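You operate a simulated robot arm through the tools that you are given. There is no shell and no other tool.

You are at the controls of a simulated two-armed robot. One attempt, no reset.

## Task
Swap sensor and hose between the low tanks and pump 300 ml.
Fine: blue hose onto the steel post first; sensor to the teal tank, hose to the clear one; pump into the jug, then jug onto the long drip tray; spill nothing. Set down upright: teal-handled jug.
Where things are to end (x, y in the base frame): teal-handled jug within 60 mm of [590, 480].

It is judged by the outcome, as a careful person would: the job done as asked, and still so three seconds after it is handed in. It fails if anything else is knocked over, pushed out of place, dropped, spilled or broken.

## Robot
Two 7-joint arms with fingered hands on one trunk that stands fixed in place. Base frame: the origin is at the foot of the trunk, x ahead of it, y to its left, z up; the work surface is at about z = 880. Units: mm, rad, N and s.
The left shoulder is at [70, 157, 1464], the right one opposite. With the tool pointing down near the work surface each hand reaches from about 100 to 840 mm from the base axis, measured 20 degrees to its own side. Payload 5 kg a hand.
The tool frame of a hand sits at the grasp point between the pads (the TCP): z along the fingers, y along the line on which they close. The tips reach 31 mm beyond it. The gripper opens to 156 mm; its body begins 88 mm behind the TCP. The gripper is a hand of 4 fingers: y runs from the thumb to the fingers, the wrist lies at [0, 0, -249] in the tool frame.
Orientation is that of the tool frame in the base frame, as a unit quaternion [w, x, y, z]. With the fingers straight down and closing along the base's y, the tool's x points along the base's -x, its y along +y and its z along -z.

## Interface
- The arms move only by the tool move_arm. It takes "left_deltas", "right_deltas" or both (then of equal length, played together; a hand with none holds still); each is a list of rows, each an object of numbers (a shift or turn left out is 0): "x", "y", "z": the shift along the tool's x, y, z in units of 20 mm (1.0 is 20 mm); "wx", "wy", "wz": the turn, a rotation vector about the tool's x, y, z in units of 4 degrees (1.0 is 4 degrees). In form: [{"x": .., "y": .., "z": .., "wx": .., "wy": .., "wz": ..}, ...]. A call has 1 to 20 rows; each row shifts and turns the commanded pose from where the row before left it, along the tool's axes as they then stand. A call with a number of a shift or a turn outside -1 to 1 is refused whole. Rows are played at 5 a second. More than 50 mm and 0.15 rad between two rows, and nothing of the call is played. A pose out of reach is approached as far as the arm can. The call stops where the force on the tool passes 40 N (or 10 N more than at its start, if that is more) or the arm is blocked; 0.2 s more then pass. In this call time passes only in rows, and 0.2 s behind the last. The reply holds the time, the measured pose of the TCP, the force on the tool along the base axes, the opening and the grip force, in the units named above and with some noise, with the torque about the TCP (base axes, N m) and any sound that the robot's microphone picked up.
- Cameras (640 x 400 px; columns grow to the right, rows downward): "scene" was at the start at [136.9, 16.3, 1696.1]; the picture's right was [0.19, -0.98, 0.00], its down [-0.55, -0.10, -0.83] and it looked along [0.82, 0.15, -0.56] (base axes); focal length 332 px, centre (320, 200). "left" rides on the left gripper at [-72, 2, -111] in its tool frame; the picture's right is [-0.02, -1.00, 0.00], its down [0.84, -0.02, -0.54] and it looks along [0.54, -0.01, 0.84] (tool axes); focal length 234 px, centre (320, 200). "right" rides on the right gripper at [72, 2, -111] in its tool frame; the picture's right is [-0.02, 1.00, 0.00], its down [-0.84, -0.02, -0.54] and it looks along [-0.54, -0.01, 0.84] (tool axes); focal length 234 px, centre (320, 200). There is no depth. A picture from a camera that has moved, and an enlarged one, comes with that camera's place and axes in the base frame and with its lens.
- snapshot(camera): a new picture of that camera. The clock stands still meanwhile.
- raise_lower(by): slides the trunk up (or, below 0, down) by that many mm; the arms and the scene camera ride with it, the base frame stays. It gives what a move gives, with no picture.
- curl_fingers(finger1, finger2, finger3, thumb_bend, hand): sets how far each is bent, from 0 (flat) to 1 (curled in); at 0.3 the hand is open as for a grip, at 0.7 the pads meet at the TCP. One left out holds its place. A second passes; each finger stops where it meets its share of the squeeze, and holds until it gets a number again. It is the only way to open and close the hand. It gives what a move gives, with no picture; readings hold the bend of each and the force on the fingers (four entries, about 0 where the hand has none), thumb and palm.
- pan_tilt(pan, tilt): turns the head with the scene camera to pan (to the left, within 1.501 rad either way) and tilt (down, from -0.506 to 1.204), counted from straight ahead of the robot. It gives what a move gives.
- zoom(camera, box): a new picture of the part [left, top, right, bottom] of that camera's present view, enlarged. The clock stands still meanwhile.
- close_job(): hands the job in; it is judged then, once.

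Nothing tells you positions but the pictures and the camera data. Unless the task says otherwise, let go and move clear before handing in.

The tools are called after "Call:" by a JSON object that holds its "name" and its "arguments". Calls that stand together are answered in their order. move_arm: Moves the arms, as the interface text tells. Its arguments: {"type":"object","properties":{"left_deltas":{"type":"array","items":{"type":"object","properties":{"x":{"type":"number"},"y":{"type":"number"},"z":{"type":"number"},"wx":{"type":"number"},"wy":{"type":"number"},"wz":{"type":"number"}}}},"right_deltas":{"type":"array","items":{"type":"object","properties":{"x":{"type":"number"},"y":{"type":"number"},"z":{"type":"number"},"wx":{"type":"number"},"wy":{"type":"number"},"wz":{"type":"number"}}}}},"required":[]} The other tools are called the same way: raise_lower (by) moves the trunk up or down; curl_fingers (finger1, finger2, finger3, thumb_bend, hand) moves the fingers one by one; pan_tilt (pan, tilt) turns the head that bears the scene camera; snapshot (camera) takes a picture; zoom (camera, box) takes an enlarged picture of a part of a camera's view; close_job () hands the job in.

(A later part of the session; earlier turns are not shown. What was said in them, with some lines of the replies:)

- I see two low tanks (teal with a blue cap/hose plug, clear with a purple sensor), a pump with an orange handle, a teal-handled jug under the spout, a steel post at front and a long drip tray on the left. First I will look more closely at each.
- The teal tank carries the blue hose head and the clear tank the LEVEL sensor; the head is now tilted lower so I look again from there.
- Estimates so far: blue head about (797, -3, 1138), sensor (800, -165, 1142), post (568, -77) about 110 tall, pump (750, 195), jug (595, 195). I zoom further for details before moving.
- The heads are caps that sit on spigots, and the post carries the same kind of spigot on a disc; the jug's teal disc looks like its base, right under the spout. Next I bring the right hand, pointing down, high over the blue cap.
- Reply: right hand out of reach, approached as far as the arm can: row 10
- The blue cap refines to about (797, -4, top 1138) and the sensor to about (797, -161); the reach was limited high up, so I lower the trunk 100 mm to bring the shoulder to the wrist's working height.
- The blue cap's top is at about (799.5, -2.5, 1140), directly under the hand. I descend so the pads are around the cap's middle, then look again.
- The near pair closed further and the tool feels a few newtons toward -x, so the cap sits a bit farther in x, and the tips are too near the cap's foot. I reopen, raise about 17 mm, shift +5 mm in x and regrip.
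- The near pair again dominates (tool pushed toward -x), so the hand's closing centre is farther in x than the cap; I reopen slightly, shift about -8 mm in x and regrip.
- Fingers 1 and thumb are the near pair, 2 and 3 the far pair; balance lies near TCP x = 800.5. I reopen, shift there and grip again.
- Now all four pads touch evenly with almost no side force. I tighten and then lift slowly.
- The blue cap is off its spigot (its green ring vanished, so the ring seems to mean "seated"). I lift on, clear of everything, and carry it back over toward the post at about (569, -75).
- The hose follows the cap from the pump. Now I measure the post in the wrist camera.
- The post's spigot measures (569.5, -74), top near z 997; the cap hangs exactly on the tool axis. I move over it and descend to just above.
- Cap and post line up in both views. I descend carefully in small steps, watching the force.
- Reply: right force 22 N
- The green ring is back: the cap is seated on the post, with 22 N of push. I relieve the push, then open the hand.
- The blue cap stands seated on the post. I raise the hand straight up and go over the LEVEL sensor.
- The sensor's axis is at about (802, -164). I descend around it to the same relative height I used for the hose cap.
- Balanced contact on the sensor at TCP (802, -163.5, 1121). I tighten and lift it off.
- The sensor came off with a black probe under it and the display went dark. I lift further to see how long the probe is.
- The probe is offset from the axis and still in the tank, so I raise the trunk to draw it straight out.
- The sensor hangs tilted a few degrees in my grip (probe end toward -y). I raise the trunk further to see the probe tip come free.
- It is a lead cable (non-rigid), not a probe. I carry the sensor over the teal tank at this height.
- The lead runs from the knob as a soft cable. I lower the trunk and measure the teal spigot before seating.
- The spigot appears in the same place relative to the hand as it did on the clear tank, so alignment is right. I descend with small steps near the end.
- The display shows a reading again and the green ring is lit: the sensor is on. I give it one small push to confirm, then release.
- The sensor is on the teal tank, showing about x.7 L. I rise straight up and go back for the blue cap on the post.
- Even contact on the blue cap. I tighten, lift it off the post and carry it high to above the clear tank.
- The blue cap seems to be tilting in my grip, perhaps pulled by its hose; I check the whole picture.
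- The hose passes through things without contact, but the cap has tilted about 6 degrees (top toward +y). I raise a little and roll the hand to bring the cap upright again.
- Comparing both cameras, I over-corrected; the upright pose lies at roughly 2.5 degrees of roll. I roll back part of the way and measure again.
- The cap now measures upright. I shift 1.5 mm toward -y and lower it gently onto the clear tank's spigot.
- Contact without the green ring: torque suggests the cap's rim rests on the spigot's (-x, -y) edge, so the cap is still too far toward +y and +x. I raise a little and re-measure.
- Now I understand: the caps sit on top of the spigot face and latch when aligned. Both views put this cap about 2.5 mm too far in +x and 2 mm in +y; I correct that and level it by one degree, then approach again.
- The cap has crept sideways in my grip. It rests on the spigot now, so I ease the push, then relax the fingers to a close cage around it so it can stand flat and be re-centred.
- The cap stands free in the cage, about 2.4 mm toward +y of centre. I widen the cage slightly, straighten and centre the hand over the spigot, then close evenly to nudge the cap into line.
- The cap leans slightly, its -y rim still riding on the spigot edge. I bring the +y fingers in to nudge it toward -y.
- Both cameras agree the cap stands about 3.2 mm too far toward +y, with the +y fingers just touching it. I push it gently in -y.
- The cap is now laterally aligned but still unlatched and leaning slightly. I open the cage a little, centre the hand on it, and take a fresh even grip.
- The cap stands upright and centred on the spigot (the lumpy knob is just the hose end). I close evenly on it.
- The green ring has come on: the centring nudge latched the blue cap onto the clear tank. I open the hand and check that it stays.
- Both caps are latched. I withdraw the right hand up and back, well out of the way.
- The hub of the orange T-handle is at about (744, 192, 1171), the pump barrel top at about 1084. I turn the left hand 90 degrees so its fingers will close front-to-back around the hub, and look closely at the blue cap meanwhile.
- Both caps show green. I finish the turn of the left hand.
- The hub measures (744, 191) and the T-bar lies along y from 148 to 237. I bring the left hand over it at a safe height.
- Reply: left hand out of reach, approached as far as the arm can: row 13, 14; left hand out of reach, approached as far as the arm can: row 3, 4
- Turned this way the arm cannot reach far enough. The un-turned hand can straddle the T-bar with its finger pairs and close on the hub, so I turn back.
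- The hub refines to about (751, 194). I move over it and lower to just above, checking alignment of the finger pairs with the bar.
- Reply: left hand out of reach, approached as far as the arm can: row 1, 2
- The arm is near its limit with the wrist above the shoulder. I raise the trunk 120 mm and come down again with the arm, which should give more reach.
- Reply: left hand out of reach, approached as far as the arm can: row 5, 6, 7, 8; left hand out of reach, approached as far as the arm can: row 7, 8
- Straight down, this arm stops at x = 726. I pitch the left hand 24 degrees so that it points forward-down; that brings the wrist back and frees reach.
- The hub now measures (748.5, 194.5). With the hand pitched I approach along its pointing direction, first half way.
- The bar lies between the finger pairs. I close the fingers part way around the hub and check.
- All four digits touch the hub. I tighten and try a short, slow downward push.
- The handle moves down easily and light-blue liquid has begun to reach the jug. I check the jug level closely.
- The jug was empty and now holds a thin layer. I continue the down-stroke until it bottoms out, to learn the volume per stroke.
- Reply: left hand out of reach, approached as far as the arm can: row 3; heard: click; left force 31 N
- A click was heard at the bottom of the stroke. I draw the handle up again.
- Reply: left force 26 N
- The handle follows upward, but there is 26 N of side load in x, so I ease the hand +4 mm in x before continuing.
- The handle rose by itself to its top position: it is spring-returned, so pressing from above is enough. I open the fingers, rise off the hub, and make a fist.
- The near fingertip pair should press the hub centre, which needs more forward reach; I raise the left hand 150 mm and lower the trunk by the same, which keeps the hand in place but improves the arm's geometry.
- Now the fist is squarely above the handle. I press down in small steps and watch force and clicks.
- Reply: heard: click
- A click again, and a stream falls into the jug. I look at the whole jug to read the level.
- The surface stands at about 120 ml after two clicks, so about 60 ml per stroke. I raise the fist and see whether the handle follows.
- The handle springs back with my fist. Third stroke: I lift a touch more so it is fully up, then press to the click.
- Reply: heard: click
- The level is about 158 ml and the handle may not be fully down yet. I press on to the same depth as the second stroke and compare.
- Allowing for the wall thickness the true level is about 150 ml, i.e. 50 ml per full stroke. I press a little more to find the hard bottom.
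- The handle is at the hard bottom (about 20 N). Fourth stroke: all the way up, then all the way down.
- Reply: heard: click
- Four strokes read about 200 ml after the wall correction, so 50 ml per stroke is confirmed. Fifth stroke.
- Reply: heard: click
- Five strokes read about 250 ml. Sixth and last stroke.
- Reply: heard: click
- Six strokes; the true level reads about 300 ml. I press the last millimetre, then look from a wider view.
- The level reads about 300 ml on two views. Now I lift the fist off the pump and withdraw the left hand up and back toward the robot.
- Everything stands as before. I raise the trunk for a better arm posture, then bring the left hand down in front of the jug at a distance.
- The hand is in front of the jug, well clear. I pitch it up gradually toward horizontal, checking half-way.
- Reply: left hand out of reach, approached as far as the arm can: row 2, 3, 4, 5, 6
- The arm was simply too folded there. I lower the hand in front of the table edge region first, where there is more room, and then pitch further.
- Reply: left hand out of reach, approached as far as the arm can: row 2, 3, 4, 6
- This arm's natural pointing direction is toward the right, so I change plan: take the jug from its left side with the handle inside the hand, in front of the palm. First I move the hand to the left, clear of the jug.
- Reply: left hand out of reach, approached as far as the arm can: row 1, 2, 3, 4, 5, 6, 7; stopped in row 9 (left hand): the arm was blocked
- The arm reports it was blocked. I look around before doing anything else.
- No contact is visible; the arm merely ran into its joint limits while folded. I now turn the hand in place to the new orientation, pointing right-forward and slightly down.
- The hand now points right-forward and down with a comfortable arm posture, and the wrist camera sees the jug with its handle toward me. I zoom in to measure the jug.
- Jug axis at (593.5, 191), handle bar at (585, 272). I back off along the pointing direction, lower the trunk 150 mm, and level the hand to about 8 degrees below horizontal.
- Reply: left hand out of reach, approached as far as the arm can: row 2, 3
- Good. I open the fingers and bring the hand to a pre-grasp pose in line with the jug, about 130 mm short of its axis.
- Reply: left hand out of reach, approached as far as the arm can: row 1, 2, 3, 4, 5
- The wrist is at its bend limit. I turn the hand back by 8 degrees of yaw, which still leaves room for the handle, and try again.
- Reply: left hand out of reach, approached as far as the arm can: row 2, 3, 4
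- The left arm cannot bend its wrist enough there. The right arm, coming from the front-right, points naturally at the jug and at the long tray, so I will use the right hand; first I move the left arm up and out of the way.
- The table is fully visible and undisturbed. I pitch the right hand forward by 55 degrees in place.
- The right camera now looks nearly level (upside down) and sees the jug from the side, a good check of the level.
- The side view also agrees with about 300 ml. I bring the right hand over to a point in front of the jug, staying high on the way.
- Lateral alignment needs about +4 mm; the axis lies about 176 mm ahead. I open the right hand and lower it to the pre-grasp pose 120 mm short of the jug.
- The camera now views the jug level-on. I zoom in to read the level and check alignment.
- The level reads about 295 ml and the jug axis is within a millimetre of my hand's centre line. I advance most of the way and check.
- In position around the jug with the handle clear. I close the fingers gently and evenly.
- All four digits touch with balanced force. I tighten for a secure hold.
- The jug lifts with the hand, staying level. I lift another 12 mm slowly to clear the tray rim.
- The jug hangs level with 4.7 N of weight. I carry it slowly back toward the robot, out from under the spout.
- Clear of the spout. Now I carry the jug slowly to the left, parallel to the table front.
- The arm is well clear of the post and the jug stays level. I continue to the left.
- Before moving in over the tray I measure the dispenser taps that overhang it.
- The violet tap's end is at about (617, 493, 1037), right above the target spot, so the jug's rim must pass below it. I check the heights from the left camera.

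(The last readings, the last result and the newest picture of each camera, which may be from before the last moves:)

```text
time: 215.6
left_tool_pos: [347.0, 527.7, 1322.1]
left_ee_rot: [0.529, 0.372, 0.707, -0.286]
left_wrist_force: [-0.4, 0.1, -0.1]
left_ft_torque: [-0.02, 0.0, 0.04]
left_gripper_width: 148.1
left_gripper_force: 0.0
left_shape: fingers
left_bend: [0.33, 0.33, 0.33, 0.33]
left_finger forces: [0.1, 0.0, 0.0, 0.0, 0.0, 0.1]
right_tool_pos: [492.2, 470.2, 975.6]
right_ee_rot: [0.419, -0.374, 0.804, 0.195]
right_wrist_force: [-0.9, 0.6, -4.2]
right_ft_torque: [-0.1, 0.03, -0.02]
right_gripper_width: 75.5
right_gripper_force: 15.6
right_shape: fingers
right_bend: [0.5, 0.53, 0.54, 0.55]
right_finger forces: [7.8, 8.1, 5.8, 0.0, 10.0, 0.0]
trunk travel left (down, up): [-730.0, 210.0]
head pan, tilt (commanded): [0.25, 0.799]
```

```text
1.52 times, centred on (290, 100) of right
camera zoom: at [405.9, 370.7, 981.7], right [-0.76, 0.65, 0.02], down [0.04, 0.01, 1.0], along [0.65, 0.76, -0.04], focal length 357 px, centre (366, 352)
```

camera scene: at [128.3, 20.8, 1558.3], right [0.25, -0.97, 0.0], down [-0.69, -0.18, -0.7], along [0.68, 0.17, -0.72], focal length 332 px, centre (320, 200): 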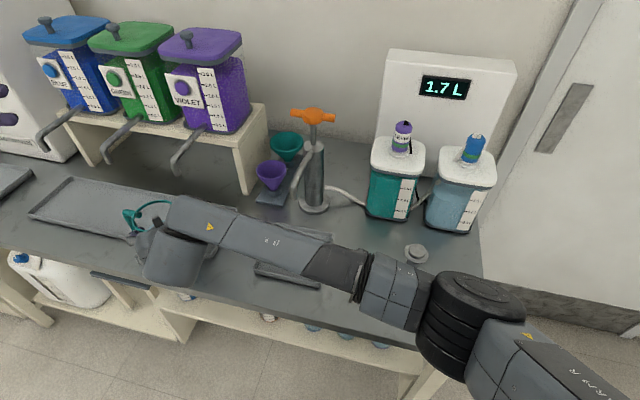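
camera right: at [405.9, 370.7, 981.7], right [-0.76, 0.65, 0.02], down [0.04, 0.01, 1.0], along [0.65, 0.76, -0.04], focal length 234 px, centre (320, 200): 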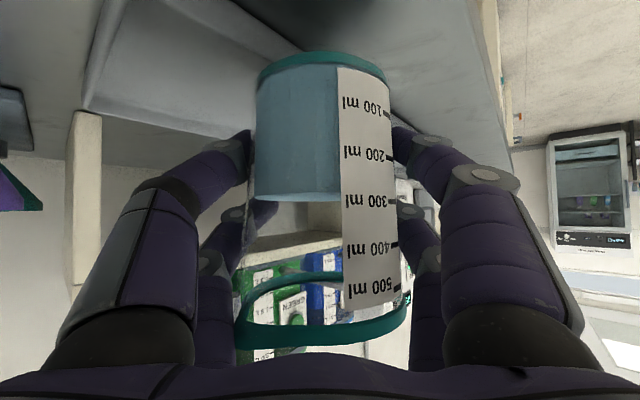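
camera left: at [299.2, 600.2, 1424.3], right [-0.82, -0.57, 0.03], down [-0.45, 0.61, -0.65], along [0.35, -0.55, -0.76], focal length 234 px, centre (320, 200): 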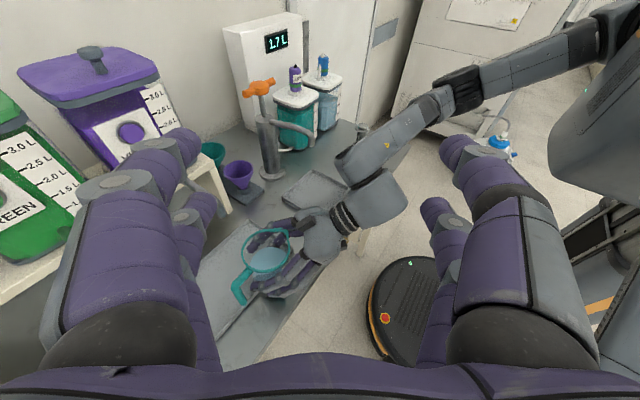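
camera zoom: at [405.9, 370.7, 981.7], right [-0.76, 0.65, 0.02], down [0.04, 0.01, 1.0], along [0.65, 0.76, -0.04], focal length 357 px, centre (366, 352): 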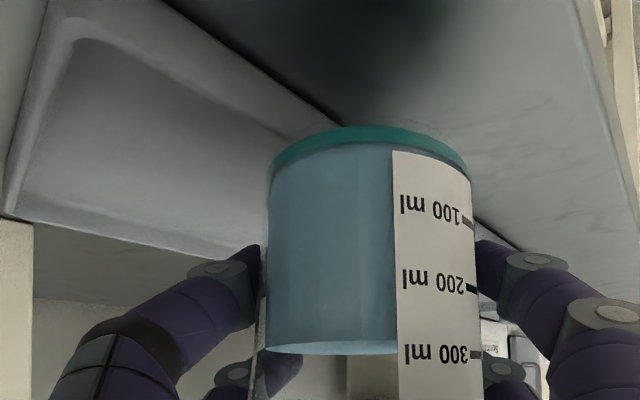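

I lower the jug 3 mm to balance clearance between tray rim and tap, then move slowly forward over the tray, first half.

Call:
{"name": "move_arm", "arguments": {"right_deltas": [{"x": 0.123, "z": 0.086}, {"x": -0.0739, "y": -0.1534, "z": 0.1054}, {"x": -0.1478, "y": -0.3069, "z": 0.2107}, {"x": -0.1478, "y": -0.3069, "z": 0.2107}, {"x": -0.1478, "y": -0.3069, "z": 0.2107}, {"x": -0.1478, "y": -0.3069, "z": 0.2107}, {"x": -0.1478, "y": -0.3069, "z": 0.2107}, {"x": -0.0739, "y": -0.1534, "z": 0.1054}]}}

Call:
{"name": "zoom", "arguments": {"camera": "left", "box": [150, 150, 350, 320]}}

Call:
{"name": "zoom", "arguments": {"camera": "scene", "box": [100, 110, 260, 280]}}

```text
time: 217.4
left_tool_pos: [346.5, 527.1, 1323.2]
left_ee_rot: [0.529, 0.372, 0.707, -0.286]
left_wrist_force: [0.3, 0.2, -0.6]
left_ft_torque: [0.01, 0.01, 0.02]
left_gripper_width: 148.3
left_gripper_force: 0.1
left_shape: fingers
left_bend: [0.33, 0.33, 0.33, 0.33]
left_finger forces: [0.0, 0.0, 0.0, 0.0, 0.0, 0.0]
right_tool_pos: [539.7, 470.3, 973.0]
right_ee_rot: [0.419, -0.375, 0.804, 0.195]
right_wrist_force: [0.3, 0.8, -3.7]
right_ft_torque: [-0.09, -0.01, -0.03]
right_gripper_width: 75.4
right_gripper_force: 15.4
right_shape: fingers
right_bend: [0.5, 0.53, 0.54, 0.55]
right_finger forces: [7.7, 8.1, 5.9, 0.0, 10.0, 0.1]
trunk travel left (down, up): [-730.0, 210.0]
head pan, tilt (commanded): [0.25, 0.799]
```

```text
2.35 times, centred on (250, 235) of left
camera zoom: at [299.2, 600.1, 1424.3], right [-0.82, -0.57, 0.03], down [-0.45, 0.61, -0.65], along [0.35, -0.55, -0.76], focal length 551 px, centre (485, 118)
```

zoom: 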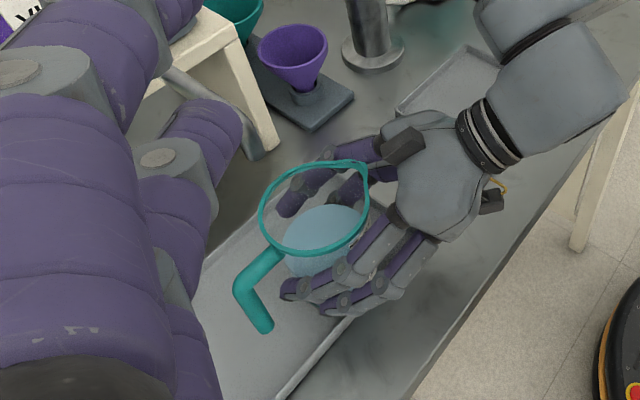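

```text
2.35 times, centred on (180, 195) of scene
camera zoom: at [128.3, 20.7, 1558.3], right [0.25, -0.97, 0.0], down [-0.69, -0.18, -0.7], along [0.68, 0.17, -0.72], focal length 781 px, centre (649, 212)
```

zoom: 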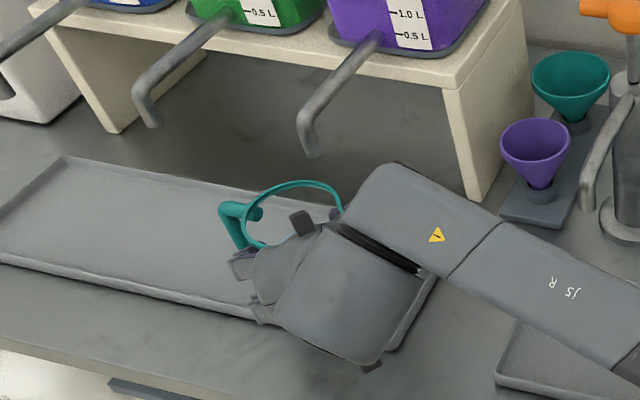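

Call:
{"name": "zoom", "arguments": {"camera": "left", "box": [200, 150, 310, 240]}}

Call:
{"name": "zoom", "arguments": {"camera": "scene", "box": [140, 120, 210, 190]}}

```text
4.44 times, centred on (255, 195) of left
camera zoom: at [299.2, 600.1, 1424.3], right [-0.82, -0.57, 0.03], down [-0.45, 0.61, -0.65], along [0.35, -0.55, -0.76], focal length 1041 px, centre (609, 222)
```

zoom: 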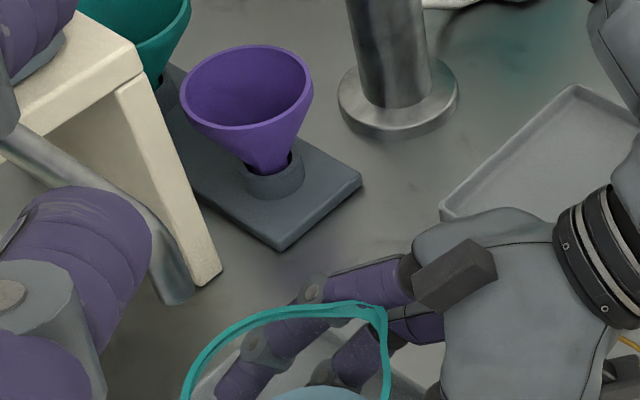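

```text
5.71 times, centred on (175, 155) of scene
camera zoom: at [128.3, 20.7, 1558.3], right [0.25, -0.97, 0.0], down [-0.69, -0.18, -0.7], along [0.68, 0.17, -0.72], focal length 1897 px, centre (1149, 457)
```

zoom: 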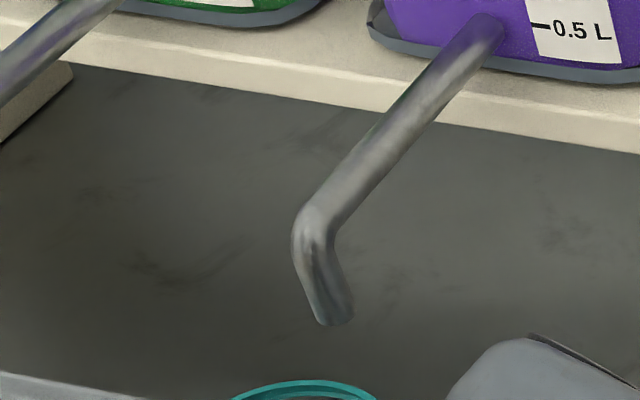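

Triangulated with both cameras the tap end is at (599, 478, 1053), leaving about 30 mm above the rim. I move the remaining 43 mm forward.

Call:
{"name": "move_arm", "arguments": {"right_deltas": [{"x": -0.0739, "y": -0.1534, "z": 0.1054}, {"x": -0.1478, "y": -0.3069, "z": 0.2107}, {"x": -0.1478, "y": -0.3069, "z": 0.2107}, {"x": -0.1478, "y": -0.3069, "z": 0.2107}, {"x": -0.1478, "y": -0.3069, "z": 0.2107}, {"x": -0.0739, "y": -0.1534, "z": 0.1054}]}}

Call:
{"name": "zoom", "arguments": {"camera": "left", "box": [150, 130, 350, 300]}}

Call:
{"name": "zoom", "arguments": {"camera": "scene", "box": [100, 110, 260, 280]}}

Call:
{"name": "snapshot", "arguments": {"camera": "right"}}

```text
time: 218.8
left_tool_pos: [347.9, 527.4, 1323.6]
left_ee_rot: [0.529, 0.371, 0.708, -0.285]
left_wrist_force: [0.3, 0.4, 0.2]
left_ft_torque: [0.0, 0.0, 0.01]
left_gripper_width: 148.0
left_gripper_force: 0.0
left_shape: fingers
left_bend: [0.33, 0.33, 0.33, 0.33]
left_finger forces: [0.0, 0.1, 0.0, 0.0, 0.0, 0.0]
right_tool_pos: [580.1, 470.1, 972.9]
right_ee_rot: [0.418, -0.375, 0.804, 0.195]
right_wrist_force: [-0.3, -0.5, -2.8]
right_ft_torque: [-0.11, -0.01, 0.01]
right_gripper_width: 75.6
right_gripper_force: 16.0
right_shape: fingers
right_bend: [0.5, 0.53, 0.54, 0.55]
right_finger forces: [7.8, 8.0, 5.7, 0.0, 10.0, 0.1]
trunk travel left (down, up): [-730.0, 210.0]
head pan, tilt (commanded): [0.25, 0.799]
```

```text
2.35 times, centred on (250, 215) of left
camera zoom: at [299.1, 600.0, 1424.4], right [-0.82, -0.57, 0.03], down [-0.45, 0.61, -0.65], along [0.35, -0.55, -0.76], focal length 551 px, centre (485, 165)
```

zoom: 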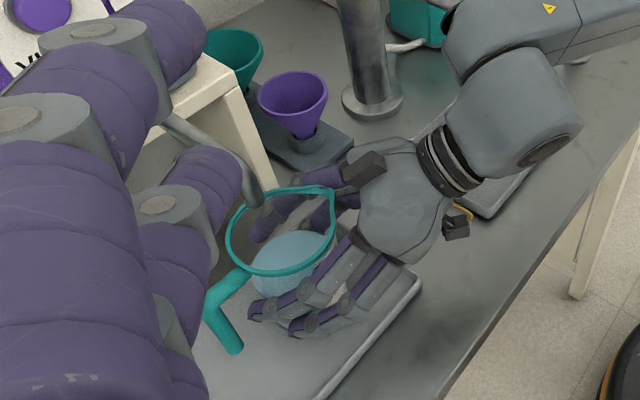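

```text
2.35 times, centred on (180, 195) of scene
camera zoom: at [128.3, 20.6, 1558.3], right [0.25, -0.97, 0.0], down [-0.69, -0.18, -0.7], along [0.68, 0.17, -0.72], focal length 781 px, centre (649, 212)
```

zoom: 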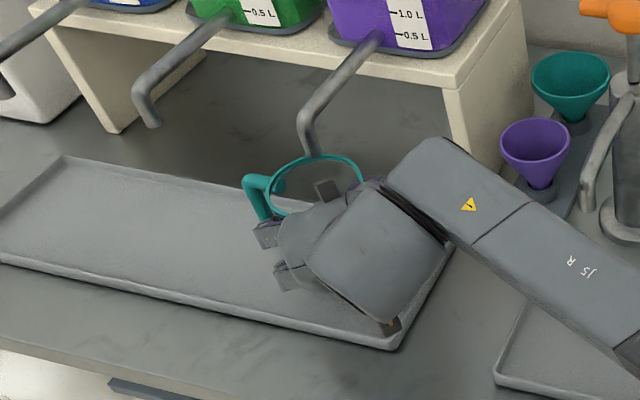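

```text
taken
camera right: at [493.7, 370.3, 978.0], right [-0.76, 0.65, 0.02], down [0.04, 0.01, 1.0], along [0.65, 0.76, -0.04], focal length 234 px, centre (320, 200)
```

right: 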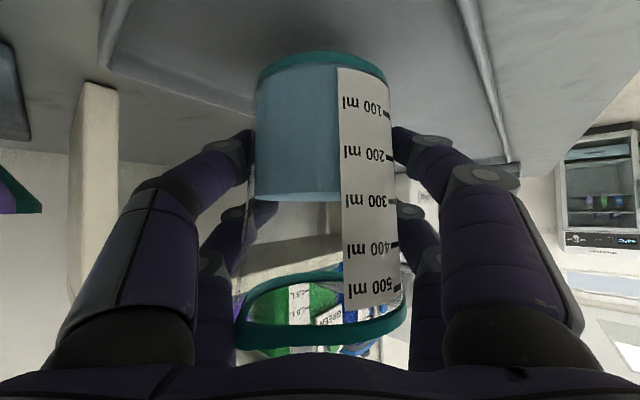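

The jug is over the target at about (586, 478). I lower it slowly toward the tray.

Call:
{"name": "move_arm", "arguments": {"right_deltas": [{"x": 0.123, "z": 0.086}, {"x": 0.164, "z": 0.115}, {"x": 0.164, "z": 0.115}, {"x": 0.123, "z": 0.086}, {"x": 0.082, "z": 0.0574}]}}

Call:
{"name": "move_arm", "arguments": {"right_deltas": [{"x": 0.062, "z": 0.043}, {"x": 0.062, "z": 0.043}]}}

Call:
{"name": "snapshot", "arguments": {"camera": "right"}}

```text
time: 220.0
left_tool_pos: [345.2, 527.8, 1322.9]
left_ee_rot: [0.529, 0.372, 0.707, -0.286]
left_wrist_force: [0.7, -0.3, -0.3]
left_ft_torque: [-0.01, -0.01, -0.01]
left_gripper_width: 148.1
left_gripper_force: 0.1
left_shape: fingers
left_bend: [0.33, 0.33, 0.33, 0.33]
left_finger forces: [0.1, 0.0, 0.1, 0.0, 0.0, 0.1]
right_tool_pos: [583.5, 466.5, 957.7]
right_ee_rot: [0.419, -0.375, 0.804, 0.192]
right_wrist_force: [0.7, -0.6, -3.2]
right_ft_torque: [-0.08, -0.02, -0.02]
right_gripper_width: 75.4
right_gripper_force: 15.9
right_shape: fingers
right_bend: [0.5, 0.53, 0.54, 0.55]
right_finger forces: [7.8, 8.1, 5.8, 0.0, 9.9, 0.0]
trunk travel left (down, up): [-730.0, 210.0]
head pan, tilt (commanded): [0.25, 0.799]
```

```text
time: 220.6
left_tool_pos: [346.6, 528.4, 1322.4]
left_ee_rot: [0.529, 0.371, 0.707, -0.286]
left_wrist_force: [-0.1, -0.5, 0.0]
left_ft_torque: [0.01, 0.01, 0.02]
left_gripper_width: 148.0
left_gripper_force: 0.1
left_shape: fingers
left_bend: [0.33, 0.33, 0.33, 0.33]
left_finger forces: [0.0, 0.0, 0.0, 0.0, 0.1, 0.0]
right_tool_pos: [583.7, 465.3, 952.0]
right_ee_rot: [0.419, -0.375, 0.805, 0.192]
right_wrist_force: [0.2, 0.7, -2.0]
right_ft_torque: [-0.12, 0.04, 0.0]
right_gripper_width: 75.7
right_gripper_force: 17.1
right_shape: fingers
right_bend: [0.5, 0.53, 0.54, 0.55]
right_finger forces: [7.9, 8.6, 6.0, 0.0, 10.0, 0.0]
trunk travel left (down, up): [-730.0, 210.0]
head pan, tilt (commanded): [0.25, 0.799]
```

```text
taken
camera right: at [498.0, 366.4, 957.7], right [-0.75, 0.66, 0.01], down [0.03, 0.02, 1.0], along [0.66, 0.75, -0.04], focal length 234 px, centre (320, 200)
```

right: 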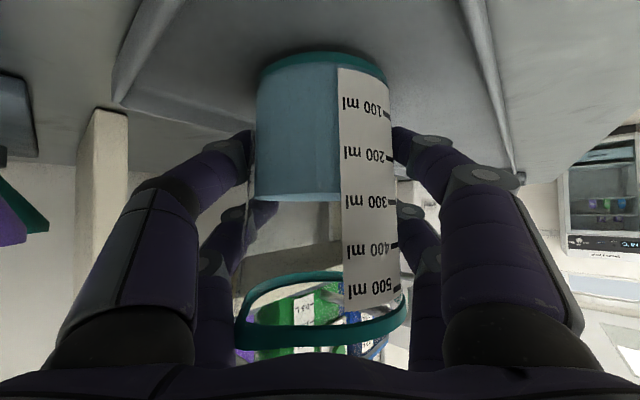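

The pose drifted a few millimetres while lowering; I check that the arm is not touching anything.

Call:
{"name": "snapshot", "arguments": {"camera": "scene"}}

Call:
{"name": "snapshot", "arguments": {"camera": "left"}}

```text
taken
camera scene: at [128.2, 20.5, 1558.3], right [0.25, -0.97, 0.0], down [-0.69, -0.18, -0.7], along [0.68, 0.17, -0.72], focal length 332 px, centre (320, 200)
```

scene: 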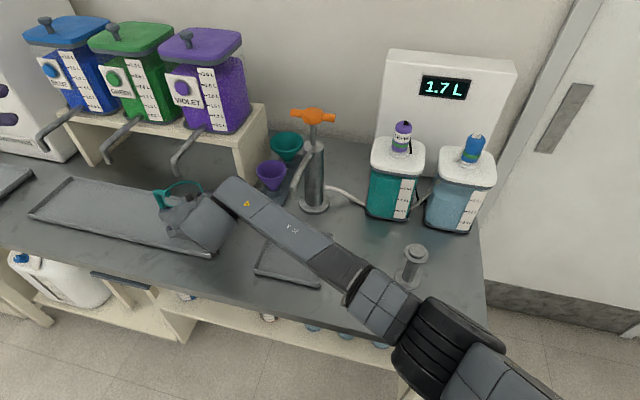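

```text
taken
camera left: at [299.1, 599.9, 1424.5], right [-0.82, -0.57, 0.03], down [-0.45, 0.61, -0.65], along [0.35, -0.55, -0.76], focal length 234 px, centre (320, 200)
```

left: 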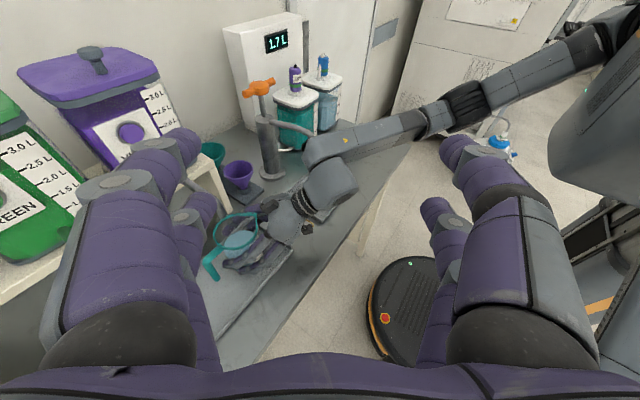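

The arm is clear of the spout and funnels. The weight reading is dropping, so contact has begun; I lower the last millimetres.

Call:
{"name": "move_arm", "arguments": {"right_deltas": [{"x": 0.062, "z": 0.043}, {"x": 0.041, "z": 0.029}]}}

Call:
{"name": "zoom", "arguments": {"camera": "left", "box": [180, 190, 320, 310]}}

Call:
{"name": "zoom", "arguments": {"camera": "right", "box": [200, 20, 440, 220]}}

```text
time: 221.2
left_tool_pos: [346.2, 527.3, 1323.8]
left_ee_rot: [0.529, 0.372, 0.708, -0.285]
left_wrist_force: [-0.2, 0.1, -0.1]
left_ft_torque: [0.0, -0.01, -0.03]
left_gripper_width: 148.2
left_gripper_force: 0.0
left_shape: fingers
left_bend: [0.33, 0.33, 0.33, 0.33]
left_finger forces: [0.0, 0.1, 0.0, 0.1, 0.1, 0.0]
right_tool_pos: [582.9, 465.1, 950.3]
right_ee_rot: [0.42, -0.373, 0.805, 0.192]
right_wrist_force: [2.4, 1.1, 8.8]
right_ft_torque: [-0.08, 0.11, 0.01]
right_gripper_width: 75.6
right_gripper_force: 17.6
right_shape: fingers
right_bend: [0.5, 0.53, 0.54, 0.55]
right_finger forces: [8.1, 10.1, 7.0, 0.0, 10.7, 0.1]
trunk travel left (down, up): [-730.0, 210.0]
head pan, tilt (commanded): [0.25, 0.799]
```

```text
3.33 times, centred on (250, 250) of left
camera zoom: at [298.2, 599.0, 1425.2], right [-0.82, -0.57, 0.03], down [-0.45, 0.61, -0.65], along [0.35, -0.55, -0.76], focal length 781 px, centre (553, 33)
```

zoom: 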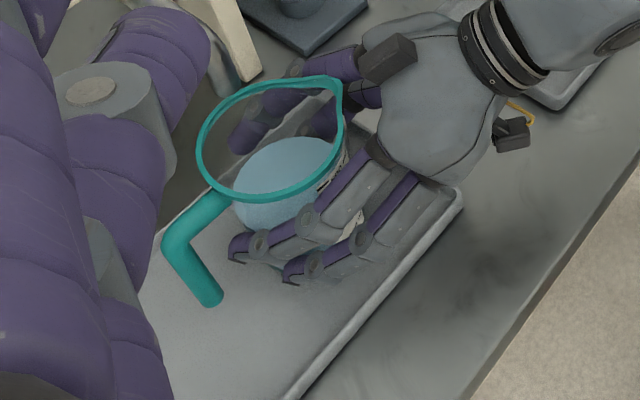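

```text
2.00 times, centred on (320, 120) of right
camera zoom: at [497.1, 366.0, 956.0], right [-0.75, 0.66, 0.01], down [0.03, 0.02, 1.0], along [0.66, 0.75, -0.03], focal length 468 px, centre (320, 360)
```

zoom: 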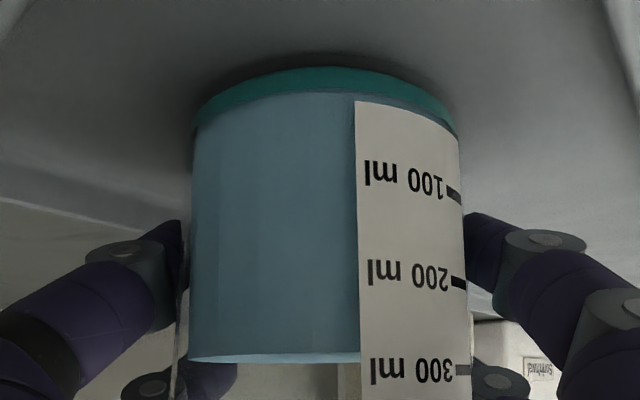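

The jug stands on the tray. I relieve the slight push and open the fingers gradually.

Call:
{"name": "move_arm", "arguments": {"right_deltas": [{"x": -0.055, "z": -0.039}]}}

Call:
{"name": "curl_fingers", "arguments": {"hand": "right", "finger1": 0.49, "finger2": 0.51, "finger3": 0.51, "thumb_bend": 0.51}}

Call:
{"name": "snapshot", "arguments": {"camera": "right"}}

```text
time: 221.6
left_tool_pos: [344.9, 528.2, 1323.2]
left_ee_rot: [0.529, 0.373, 0.707, -0.286]
left_wrist_force: [-0.1, -0.3, 0.6]
left_ft_torque: [0.01, 0.0, 0.0]
left_gripper_width: 148.0
left_gripper_force: 0.1
left_shape: fingers
left_bend: [0.33, 0.33, 0.33, 0.33]
left_finger forces: [0.0, 0.0, 0.0, 0.0, 0.0, 0.0]
right_tool_pos: [583.2, 465.1, 950.6]
right_ee_rot: [0.419, -0.373, 0.806, 0.19]
right_wrist_force: [0.8, 1.0, 8.1]
right_ft_torque: [-0.05, 0.13, -0.02]
right_gripper_width: 75.8
right_gripper_force: 17.7
right_shape: fingers
right_bend: [0.5, 0.53, 0.54, 0.55]
right_finger forces: [8.1, 10.1, 6.3, 0.0, 10.3, 0.1]
trunk travel left (down, up): [-730.0, 210.0]
head pan, tilt (commanded): [0.25, 0.799]
```

```text
time: 222.6
left_tool_pos: [346.2, 527.8, 1324.4]
left_ee_rot: [0.529, 0.372, 0.707, -0.286]
left_wrist_force: [0.3, 0.0, 0.1]
left_ft_torque: [0.04, 0.04, 0.04]
left_gripper_width: 148.1
left_gripper_force: 0.0
left_shape: fingers
left_bend: [0.33, 0.33, 0.33, 0.33]
left_finger forces: [0.0, 0.0, 0.0, 0.0, 0.0, 0.0]
right_tool_pos: [582.6, 464.7, 950.0]
right_ee_rot: [0.418, -0.374, 0.805, 0.192]
right_wrist_force: [-0.1, 0.2, -0.6]
right_ft_torque: [-0.02, -0.02, 0.03]
right_gripper_width: 81.6
right_gripper_force: 1.1
right_shape: fingers
right_bend: [0.49, 0.51, 0.51, 0.51]
right_finger forces: [0.3, 0.3, 0.1, 0.1, 0.0, 0.0]
trunk travel left (down, up): [-730.0, 210.0]
head pan, tilt (commanded): [0.25, 0.799]
```

```text
taken
camera right: at [497.4, 365.5, 955.3], right [-0.75, 0.66, 0.02], down [0.04, 0.02, 1.0], along [0.66, 0.75, -0.04], focal length 234 px, centre (320, 200)
```

right: 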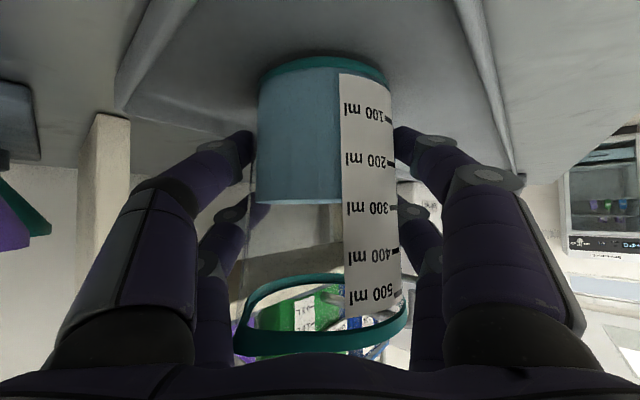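

Call:
{"name": "curl_fingers", "arguments": {"hand": "right", "finger1": 0.42, "finger2": 0.43, "finger3": 0.42, "thumb_bend": 0.43}}

Call:
{"name": "curl_fingers", "arguments": {"hand": "right", "finger1": 0.34, "finger2": 0.34, "finger3": 0.34, "thumb_bend": 0.34}}

Call:
{"name": "snapshot", "arguments": {"camera": "right"}}

Call:
{"name": "zoom", "arguments": {"camera": "left", "box": [180, 190, 320, 310]}}

```text
time: 223.6
left_tool_pos: [346.1, 526.4, 1323.3]
left_ee_rot: [0.529, 0.372, 0.707, -0.286]
left_wrist_force: [0.0, 0.4, 0.3]
left_ft_torque: [-0.01, 0.02, 0.0]
left_gripper_width: 148.2
left_gripper_force: 0.1
left_shape: fingers
left_bend: [0.33, 0.33, 0.33, 0.33]
left_finger forces: [0.0, 0.0, 0.0, 0.0, 0.0, 0.0]
right_tool_pos: [582.2, 464.4, 949.2]
right_ee_rot: [0.418, -0.374, 0.805, 0.192]
right_wrist_force: [-0.5, 0.1, -0.3]
right_ft_torque: [-0.02, -0.01, 0.02]
right_gripper_width: 110.4
right_gripper_force: 0.0
right_shape: fingers
right_bend: [0.42, 0.43, 0.42, 0.43]
right_finger forces: [0.1, 0.0, 0.0, 0.0, 0.0, 0.0]
trunk travel left (down, up): [-730.0, 210.0]
head pan, tilt (commanded): [0.25, 0.799]
```

```text
time: 224.6
left_tool_pos: [346.0, 527.3, 1323.6]
left_ee_rot: [0.529, 0.372, 0.707, -0.286]
left_wrist_force: [-0.1, 0.1, -0.3]
left_ft_torque: [-0.02, 0.02, -0.03]
left_gripper_width: 148.2
left_gripper_force: 0.1
left_shape: fingers
left_bend: [0.33, 0.33, 0.33, 0.33]
left_finger forces: [0.0, 0.1, 0.0, 0.1, 0.1, 0.1]
right_tool_pos: [583.1, 464.3, 949.5]
right_ee_rot: [0.418, -0.374, 0.805, 0.192]
right_wrist_force: [-0.7, 0.6, -0.5]
right_ft_torque: [0.01, -0.01, 0.01]
right_gripper_width: 144.0
right_gripper_force: 0.0
right_shape: fingers
right_bend: [0.34, 0.34, 0.34, 0.34]
right_finger forces: [0.1, 0.0, 0.0, 0.0, 0.0, 0.0]
trunk travel left (down, up): [-730.0, 210.0]
head pan, tilt (commanded): [0.25, 0.799]
```

```text
taken
camera right: at [497.6, 365.5, 955.5], right [-0.75, 0.66, 0.02], down [0.04, 0.02, 1.0], along [0.66, 0.75, -0.04], focal length 234 px, centre (320, 200)
```

right: 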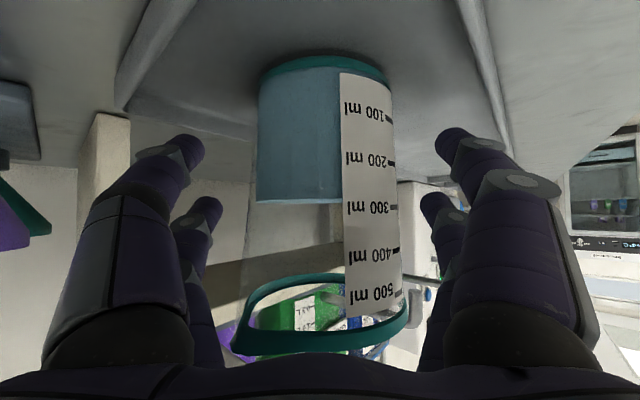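

```text
3.33 times, centred on (250, 250) of left
camera zoom: at [298.7, 599.7, 1424.6], right [-0.82, -0.57, 0.03], down [-0.45, 0.61, -0.65], along [0.35, -0.55, -0.76], focal length 781 px, centre (553, 33)
```

zoom: 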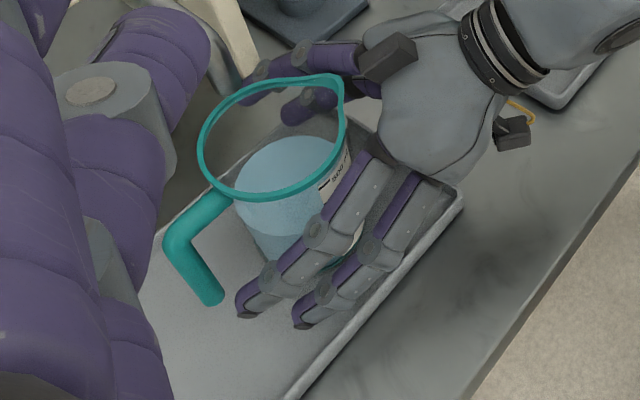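

The jug stands free and upright on the long tray. I back the right hand straight out.

Call:
{"name": "move_arm", "arguments": {"right_deltas": [{"x": 0.22, "z": -0.31}, {"x": 0.43, "z": -0.616}, {"x": 0.43, "z": -0.616}, {"x": 0.43, "z": -0.616}, {"x": 0.43, "z": -0.616}, {"x": 0.43, "z": -0.616}, {"x": 0.43, "z": -0.616}, {"x": 0.43, "z": -0.616}, {"x": 0.43, "z": -0.616}]}}

Call:
{"name": "snapshot", "arguments": {"camera": "scene"}}

Call:
{"name": "snapshot", "arguments": {"camera": "right"}}

```text
time: 226.6
left_tool_pos: [345.5, 526.9, 1323.9]
left_ee_rot: [0.529, 0.371, 0.707, -0.285]
left_wrist_force: [0.2, -1.0, -0.1]
left_ft_torque: [-0.01, -0.02, -0.01]
left_gripper_width: 148.0
left_gripper_force: 0.1
left_shape: fingers
left_bend: [0.33, 0.33, 0.33, 0.33]
left_finger forces: [0.1, 0.1, 0.1, 0.0, 0.0, 0.0]
right_tool_pos: [495.2, 370.7, 952.4]
right_ee_rot: [0.418, -0.375, 0.804, 0.195]
right_wrist_force: [-0.1, -0.5, -0.5]
right_ft_torque: [-0.02, 0.01, 0.02]
right_gripper_width: 144.4
right_gripper_force: 0.1
right_shape: fingers
right_bend: [0.34, 0.34, 0.34, 0.34]
right_finger forces: [0.1, 0.1, 0.0, 0.1, 0.0, 0.0]
trunk travel left (down, up): [-730.0, 210.0]
head pan, tilt (commanded): [0.25, 0.799]
```

```text
taken
camera scene: at [127.7, 19.7, 1558.3], right [0.25, -0.97, 0.0], down [-0.69, -0.18, -0.7], along [0.68, 0.17, -0.72], focal length 332 px, centre (320, 200)
```

scene: 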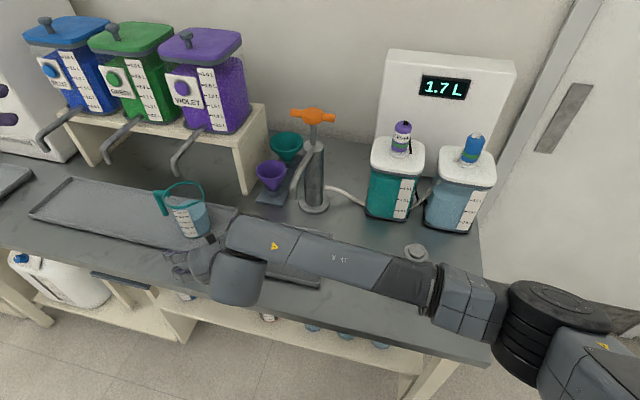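

```text
taken
camera right: at [409.7, 271.3, 958.7], right [-0.76, 0.65, 0.02], down [0.04, 0.01, 1.0], along [0.65, 0.76, -0.03], focal length 234 px, centre (320, 200)
```

right: 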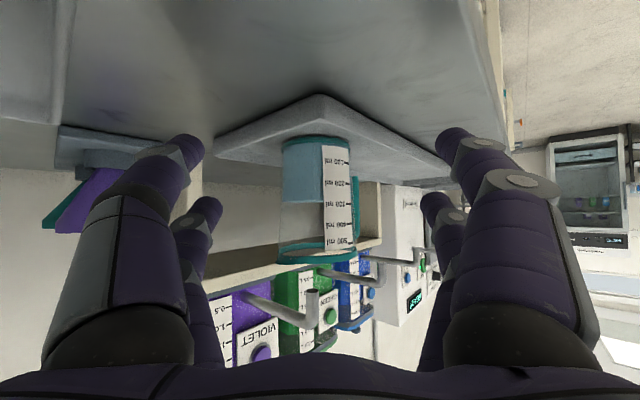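

The jug stands upright on the tray near (590, 472). I raise the right hand and withdraw it to its own side.

Call:
{"name": "move_arm", "arguments": {"right_deltas": [{"x": -0.739, "z": -0.517}, {"x": -0.739, "z": -0.517}, {"x": -0.739, "z": -0.517}, {"x": -0.739, "z": -0.517}, {"x": -0.739, "z": -0.517}, {"x": -0.739, "z": -0.517}, {"x": -0.739, "z": -0.517}, {"x": -0.739, "z": -0.517}]}}

Call:
{"name": "move_arm", "arguments": {"right_deltas": [{"x": 0.395, "y": -0.578, "z": -0.566}, {"x": 0.395, "y": -0.578, "z": -0.566}, {"x": 0.395, "y": -0.578, "z": -0.566}, {"x": 0.395, "y": -0.578, "z": -0.566}, {"x": 0.395, "y": -0.578, "z": -0.566}, {"x": 0.395, "y": -0.578, "z": -0.566}, {"x": 0.395, "y": -0.578, "z": -0.566}, {"x": 0.395, "y": -0.578, "z": -0.566}, {"x": 0.395, "y": -0.578, "z": -0.566}, {"x": 0.395, "y": -0.578, "z": -0.566}, {"x": 0.395, "y": -0.578, "z": -0.566}, {"x": 0.395, "y": -0.578, "z": -0.566}, {"x": 0.395, "y": -0.578, "z": -0.566}, {"x": 0.395, "y": -0.578, "z": -0.566}, {"x": 0.395, "y": -0.578, "z": -0.566}, {"x": 0.395, "y": -0.578, "z": -0.566}, {"x": 0.395, "y": -0.578, "z": -0.566}, {"x": 0.395, "y": -0.578, "z": -0.566}, {"x": 0.395, "y": -0.578, "z": -0.566}, {"x": 0.395, "y": -0.578, "z": -0.566}]}}

Call:
{"name": "snapshot", "arguments": {"camera": "scene"}}

Call:
{"name": "zoom", "arguments": {"camera": "scene", "box": [120, 150, 260, 270]}}

Call:
{"name": "zoom", "arguments": {"camera": "scene", "box": [360, 60, 520, 240]}}

Call:
{"name": "snapshot", "arguments": {"camera": "left"}}

```text
time: 228.4
left_tool_pos: [345.9, 527.6, 1322.9]
left_ee_rot: [0.529, 0.372, 0.707, -0.286]
left_wrist_force: [0.5, -0.6, -0.4]
left_ft_torque: [0.01, -0.02, 0.02]
left_gripper_width: 148.0
left_gripper_force: 0.0
left_shape: fingers
left_bend: [0.33, 0.33, 0.33, 0.33]
left_finger forces: [0.0, 0.1, 0.1, 0.0, 0.0, 0.0]
right_tool_pos: [496.1, 373.2, 1098.3]
right_ee_rot: [0.419, -0.376, 0.803, 0.195]
right_wrist_force: [0.0, -0.5, 0.0]
right_ft_torque: [-0.02, -0.02, -0.04]
right_gripper_width: 144.3
right_gripper_force: 0.1
right_shape: fingers
right_bend: [0.34, 0.34, 0.34, 0.34]
right_finger forces: [0.0, 0.0, 0.0, 0.0, 0.0, 0.0]
trunk travel left (down, up): [-730.0, 210.0]
head pan, tilt (commanded): [0.25, 0.799]
```

```text
time: 232.6
left_tool_pos: [345.3, 526.9, 1323.0]
left_ee_rot: [0.529, 0.371, 0.708, -0.285]
left_wrist_force: [0.1, -0.8, -0.1]
left_ft_torque: [0.01, -0.01, 0.01]
left_gripper_width: 147.8
left_gripper_force: 0.1
left_shape: fingers
left_bend: [0.33, 0.33, 0.33, 0.33]
left_finger forces: [0.1, 0.0, 0.1, 0.1, 0.1, 0.1]
right_tool_pos: [497.2, 12.1, 1099.9]
right_ee_rot: [0.419, -0.376, 0.803, 0.196]
right_wrist_force: [0.6, 0.2, -0.5]
right_ft_torque: [0.0, -0.03, -0.02]
right_gripper_width: 144.2
right_gripper_force: 0.1
right_shape: fingers
right_bend: [0.34, 0.34, 0.34, 0.34]
right_finger forces: [0.1, 0.0, 0.1, 0.0, 0.0, 0.1]
trunk travel left (down, up): [-730.0, 210.0]
head pan, tilt (commanded): [0.25, 0.799]
```

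```text
taken
camera scene: at [127.5, 19.0, 1558.4], right [0.25, -0.97, 0.0], down [-0.69, -0.18, -0.7], along [0.68, 0.17, -0.72], focal length 332 px, centre (320, 200)
```

scene: 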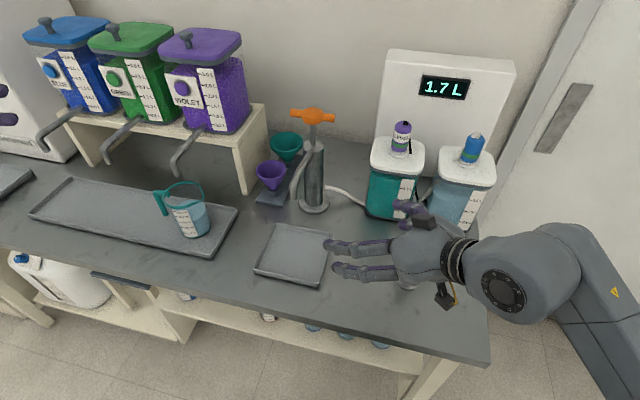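

```text
3.33 times, centred on (190, 210) of scene
camera zoom: at [127.5, 19.0, 1558.4], right [0.25, -0.97, 0.0], down [-0.69, -0.18, -0.7], along [0.68, 0.17, -0.72], focal length 1107 px, centre (753, 167)
```

zoom: 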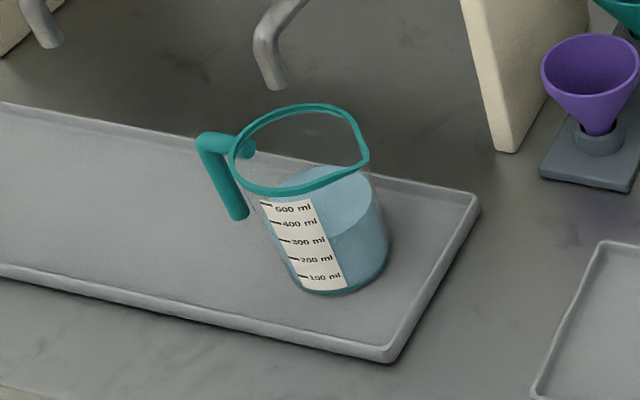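

```text
2.22 times, centred on (440, 150) of scene
camera zoom: at [127.5, 19.0, 1558.4], right [0.25, -0.97, 0.0], down [-0.69, -0.18, -0.7], along [0.68, 0.17, -0.72], focal length 738 px, centre (53, 311)
```

zoom: 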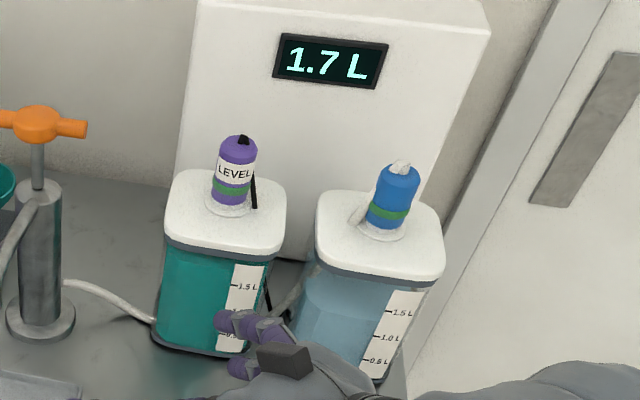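

```text
taken
camera left: at [298.4, 598.6, 1425.2], right [-0.82, -0.57, 0.03], down [-0.45, 0.61, -0.65], along [0.35, -0.55, -0.76], focal length 234 px, centre (320, 200)
```

left: 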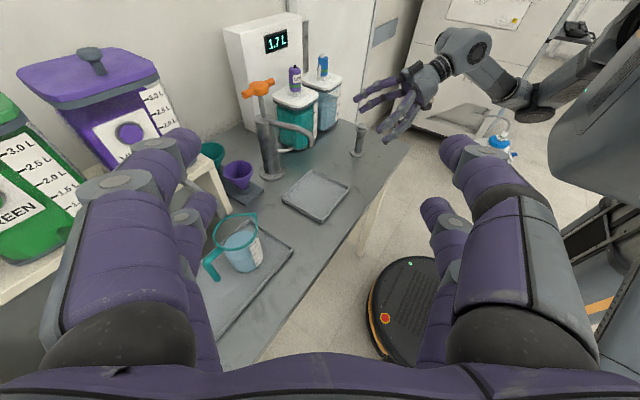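

Everything is in place: sensor on teal (1.7 L shown), blue hose on clear, both green; jug upright on the long tray with about 300 ml, no spill visible. I move the right hand further clear and take a last look.

Call:
{"name": "move_arm", "arguments": {"right_deltas": [{"x": -0.6, "z": -0.42}, {"x": -0.6, "z": -0.42}, {"x": 0.395, "y": -0.578, "z": -0.566}, {"x": 0.395, "y": -0.578, "z": -0.566}, {"x": 0.395, "y": -0.578, "z": -0.566}, {"x": 0.395, "y": -0.578, "z": -0.566}, {"x": 0.395, "y": -0.578, "z": -0.566}, {"x": 0.395, "y": -0.578, "z": -0.566}, {"x": 0.395, "y": -0.578, "z": -0.566}, {"x": 0.395, "y": -0.578, "z": -0.566}, {"x": 0.395, "y": -0.578, "z": -0.566}, {"x": 0.395, "y": -0.578, "z": -0.566}]}}

Call:
{"name": "snapshot", "arguments": {"camera": "scene"}}

Call:
{"name": "zoom", "arguments": {"camera": "left", "box": [180, 60, 400, 310]}}

Call:
{"name": "zoom", "arguments": {"camera": "scene", "box": [150, 175, 230, 245]}}

```text
time: 235.2
left_tool_pos: [345.1, 526.1, 1324.3]
left_ee_rot: [0.529, 0.372, 0.707, -0.286]
left_wrist_force: [-0.3, -0.3, 0.0]
left_ft_torque: [0.02, -0.03, 0.02]
left_gripper_width: 148.0
left_gripper_force: 0.1
left_shape: fingers
left_bend: [0.33, 0.33, 0.33, 0.33]
left_finger forces: [0.0, 0.0, 0.0, 0.1, 0.0, 0.0]
right_tool_pos: [498.1, -169.8, 1128.0]
right_ee_rot: [0.419, -0.376, 0.803, 0.196]
right_wrist_force: [1.0, 0.1, 0.4]
right_ft_torque: [0.01, 0.0, 0.02]
right_gripper_width: 144.6
right_gripper_force: 0.0
right_shape: fingers
right_bend: [0.34, 0.34, 0.34, 0.34]
right_finger forces: [0.0, 0.0, 0.0, 0.0, 0.0, 0.1]
trunk travel left (down, up): [-730.0, 210.0]
head pan, tilt (commanded): [0.25, 0.799]
```

```text
taken
camera scene: at [127.4, 19.2, 1558.4], right [0.25, -0.97, 0.0], down [-0.69, -0.18, -0.7], along [0.68, 0.17, -0.72], focal length 332 px, centre (320, 200)
```

scene: 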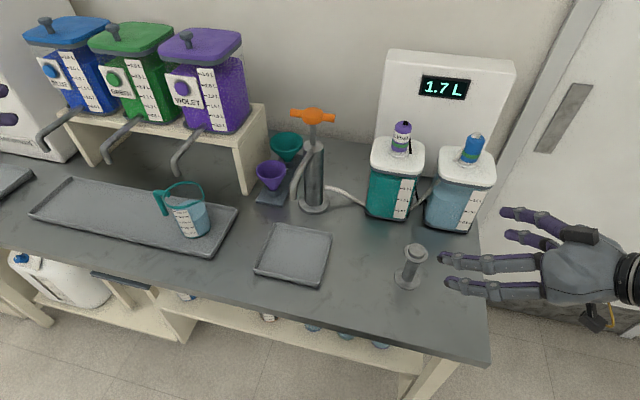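

```text
1.60 times, centred on (290, 185) of left
camera zoom: at [298.3, 598.8, 1425.1], right [-0.82, -0.57, 0.03], down [-0.45, 0.61, -0.65], along [0.35, -0.55, -0.76], focal length 375 px, centre (368, 224)
```

zoom: 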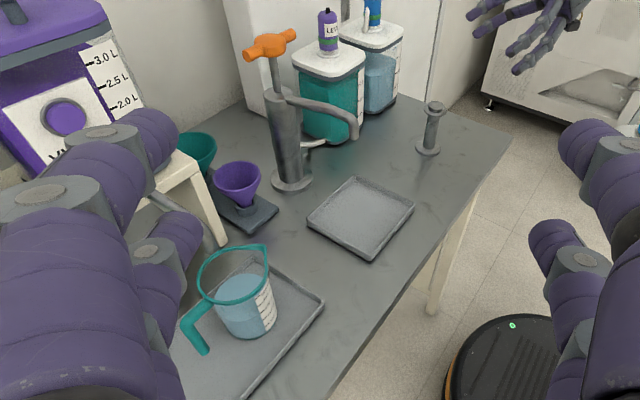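

```text
5.71 times, centred on (190, 210) of scene
camera zoom: at [127.4, 19.2, 1558.4], right [0.25, -0.97, 0.0], down [-0.69, -0.18, -0.7], along [0.68, 0.17, -0.72], focal length 1897 px, centre (1063, 143)
```

zoom: 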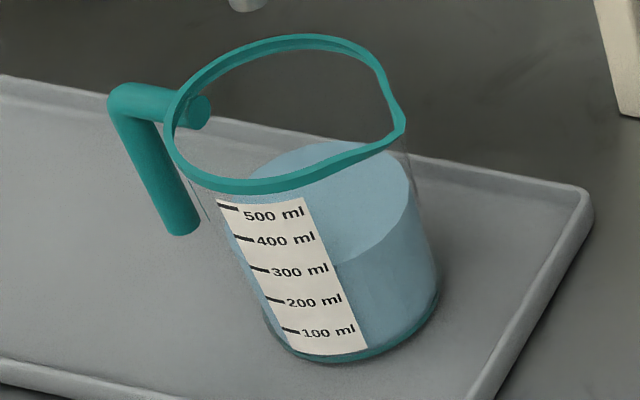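

The last pictures show the swap done, with both caps latched green and the panel reading 1.7 L. The jug stands upright on the long drip tray near (590, 472) holding about 300 ml. The trays are dry, nothing else looks disturbed, and both hands are empty and clear, so I hand the job in.

Call:
{"name": "close_job", "arguments": {}}

```text
The job is handed in.
```

The job is handed in: hose and sensor are swapped, and the jug, holding about 300 ml, stands upright on the long drip tray. How it was judged has not come back.

- **Swap:** I parked the blue hose on the steel post first. The sensor then went to the teal tank and the hose to the clear one. Both caps showed their green rings at the end, and the panel read 1.7 L for the teal tank.
- **Hose seating:** The hose cap took several tries on the clear tank. It crept sideways in the grip and only latched once I re-centred it. I held or closely caged it the whole time, and nothing dropped.
- **Pumping:** Six strokes at about 50 ml each. I could only read the amount from the jug's scale in the pictures; it came out between 287 and 300 ml, depending on the view.
- **Jug:** By the hand's release position it stands near (590, 472); a scene-camera reading gave about (575, 469). Either is within 20 mm of the [590, 480] target. It sits directly under the violet tap.
- **Spills and disturbance:** I saw no spill in any picture, and nothing else looks out of place. Both hands were empty and clear when I handed in.
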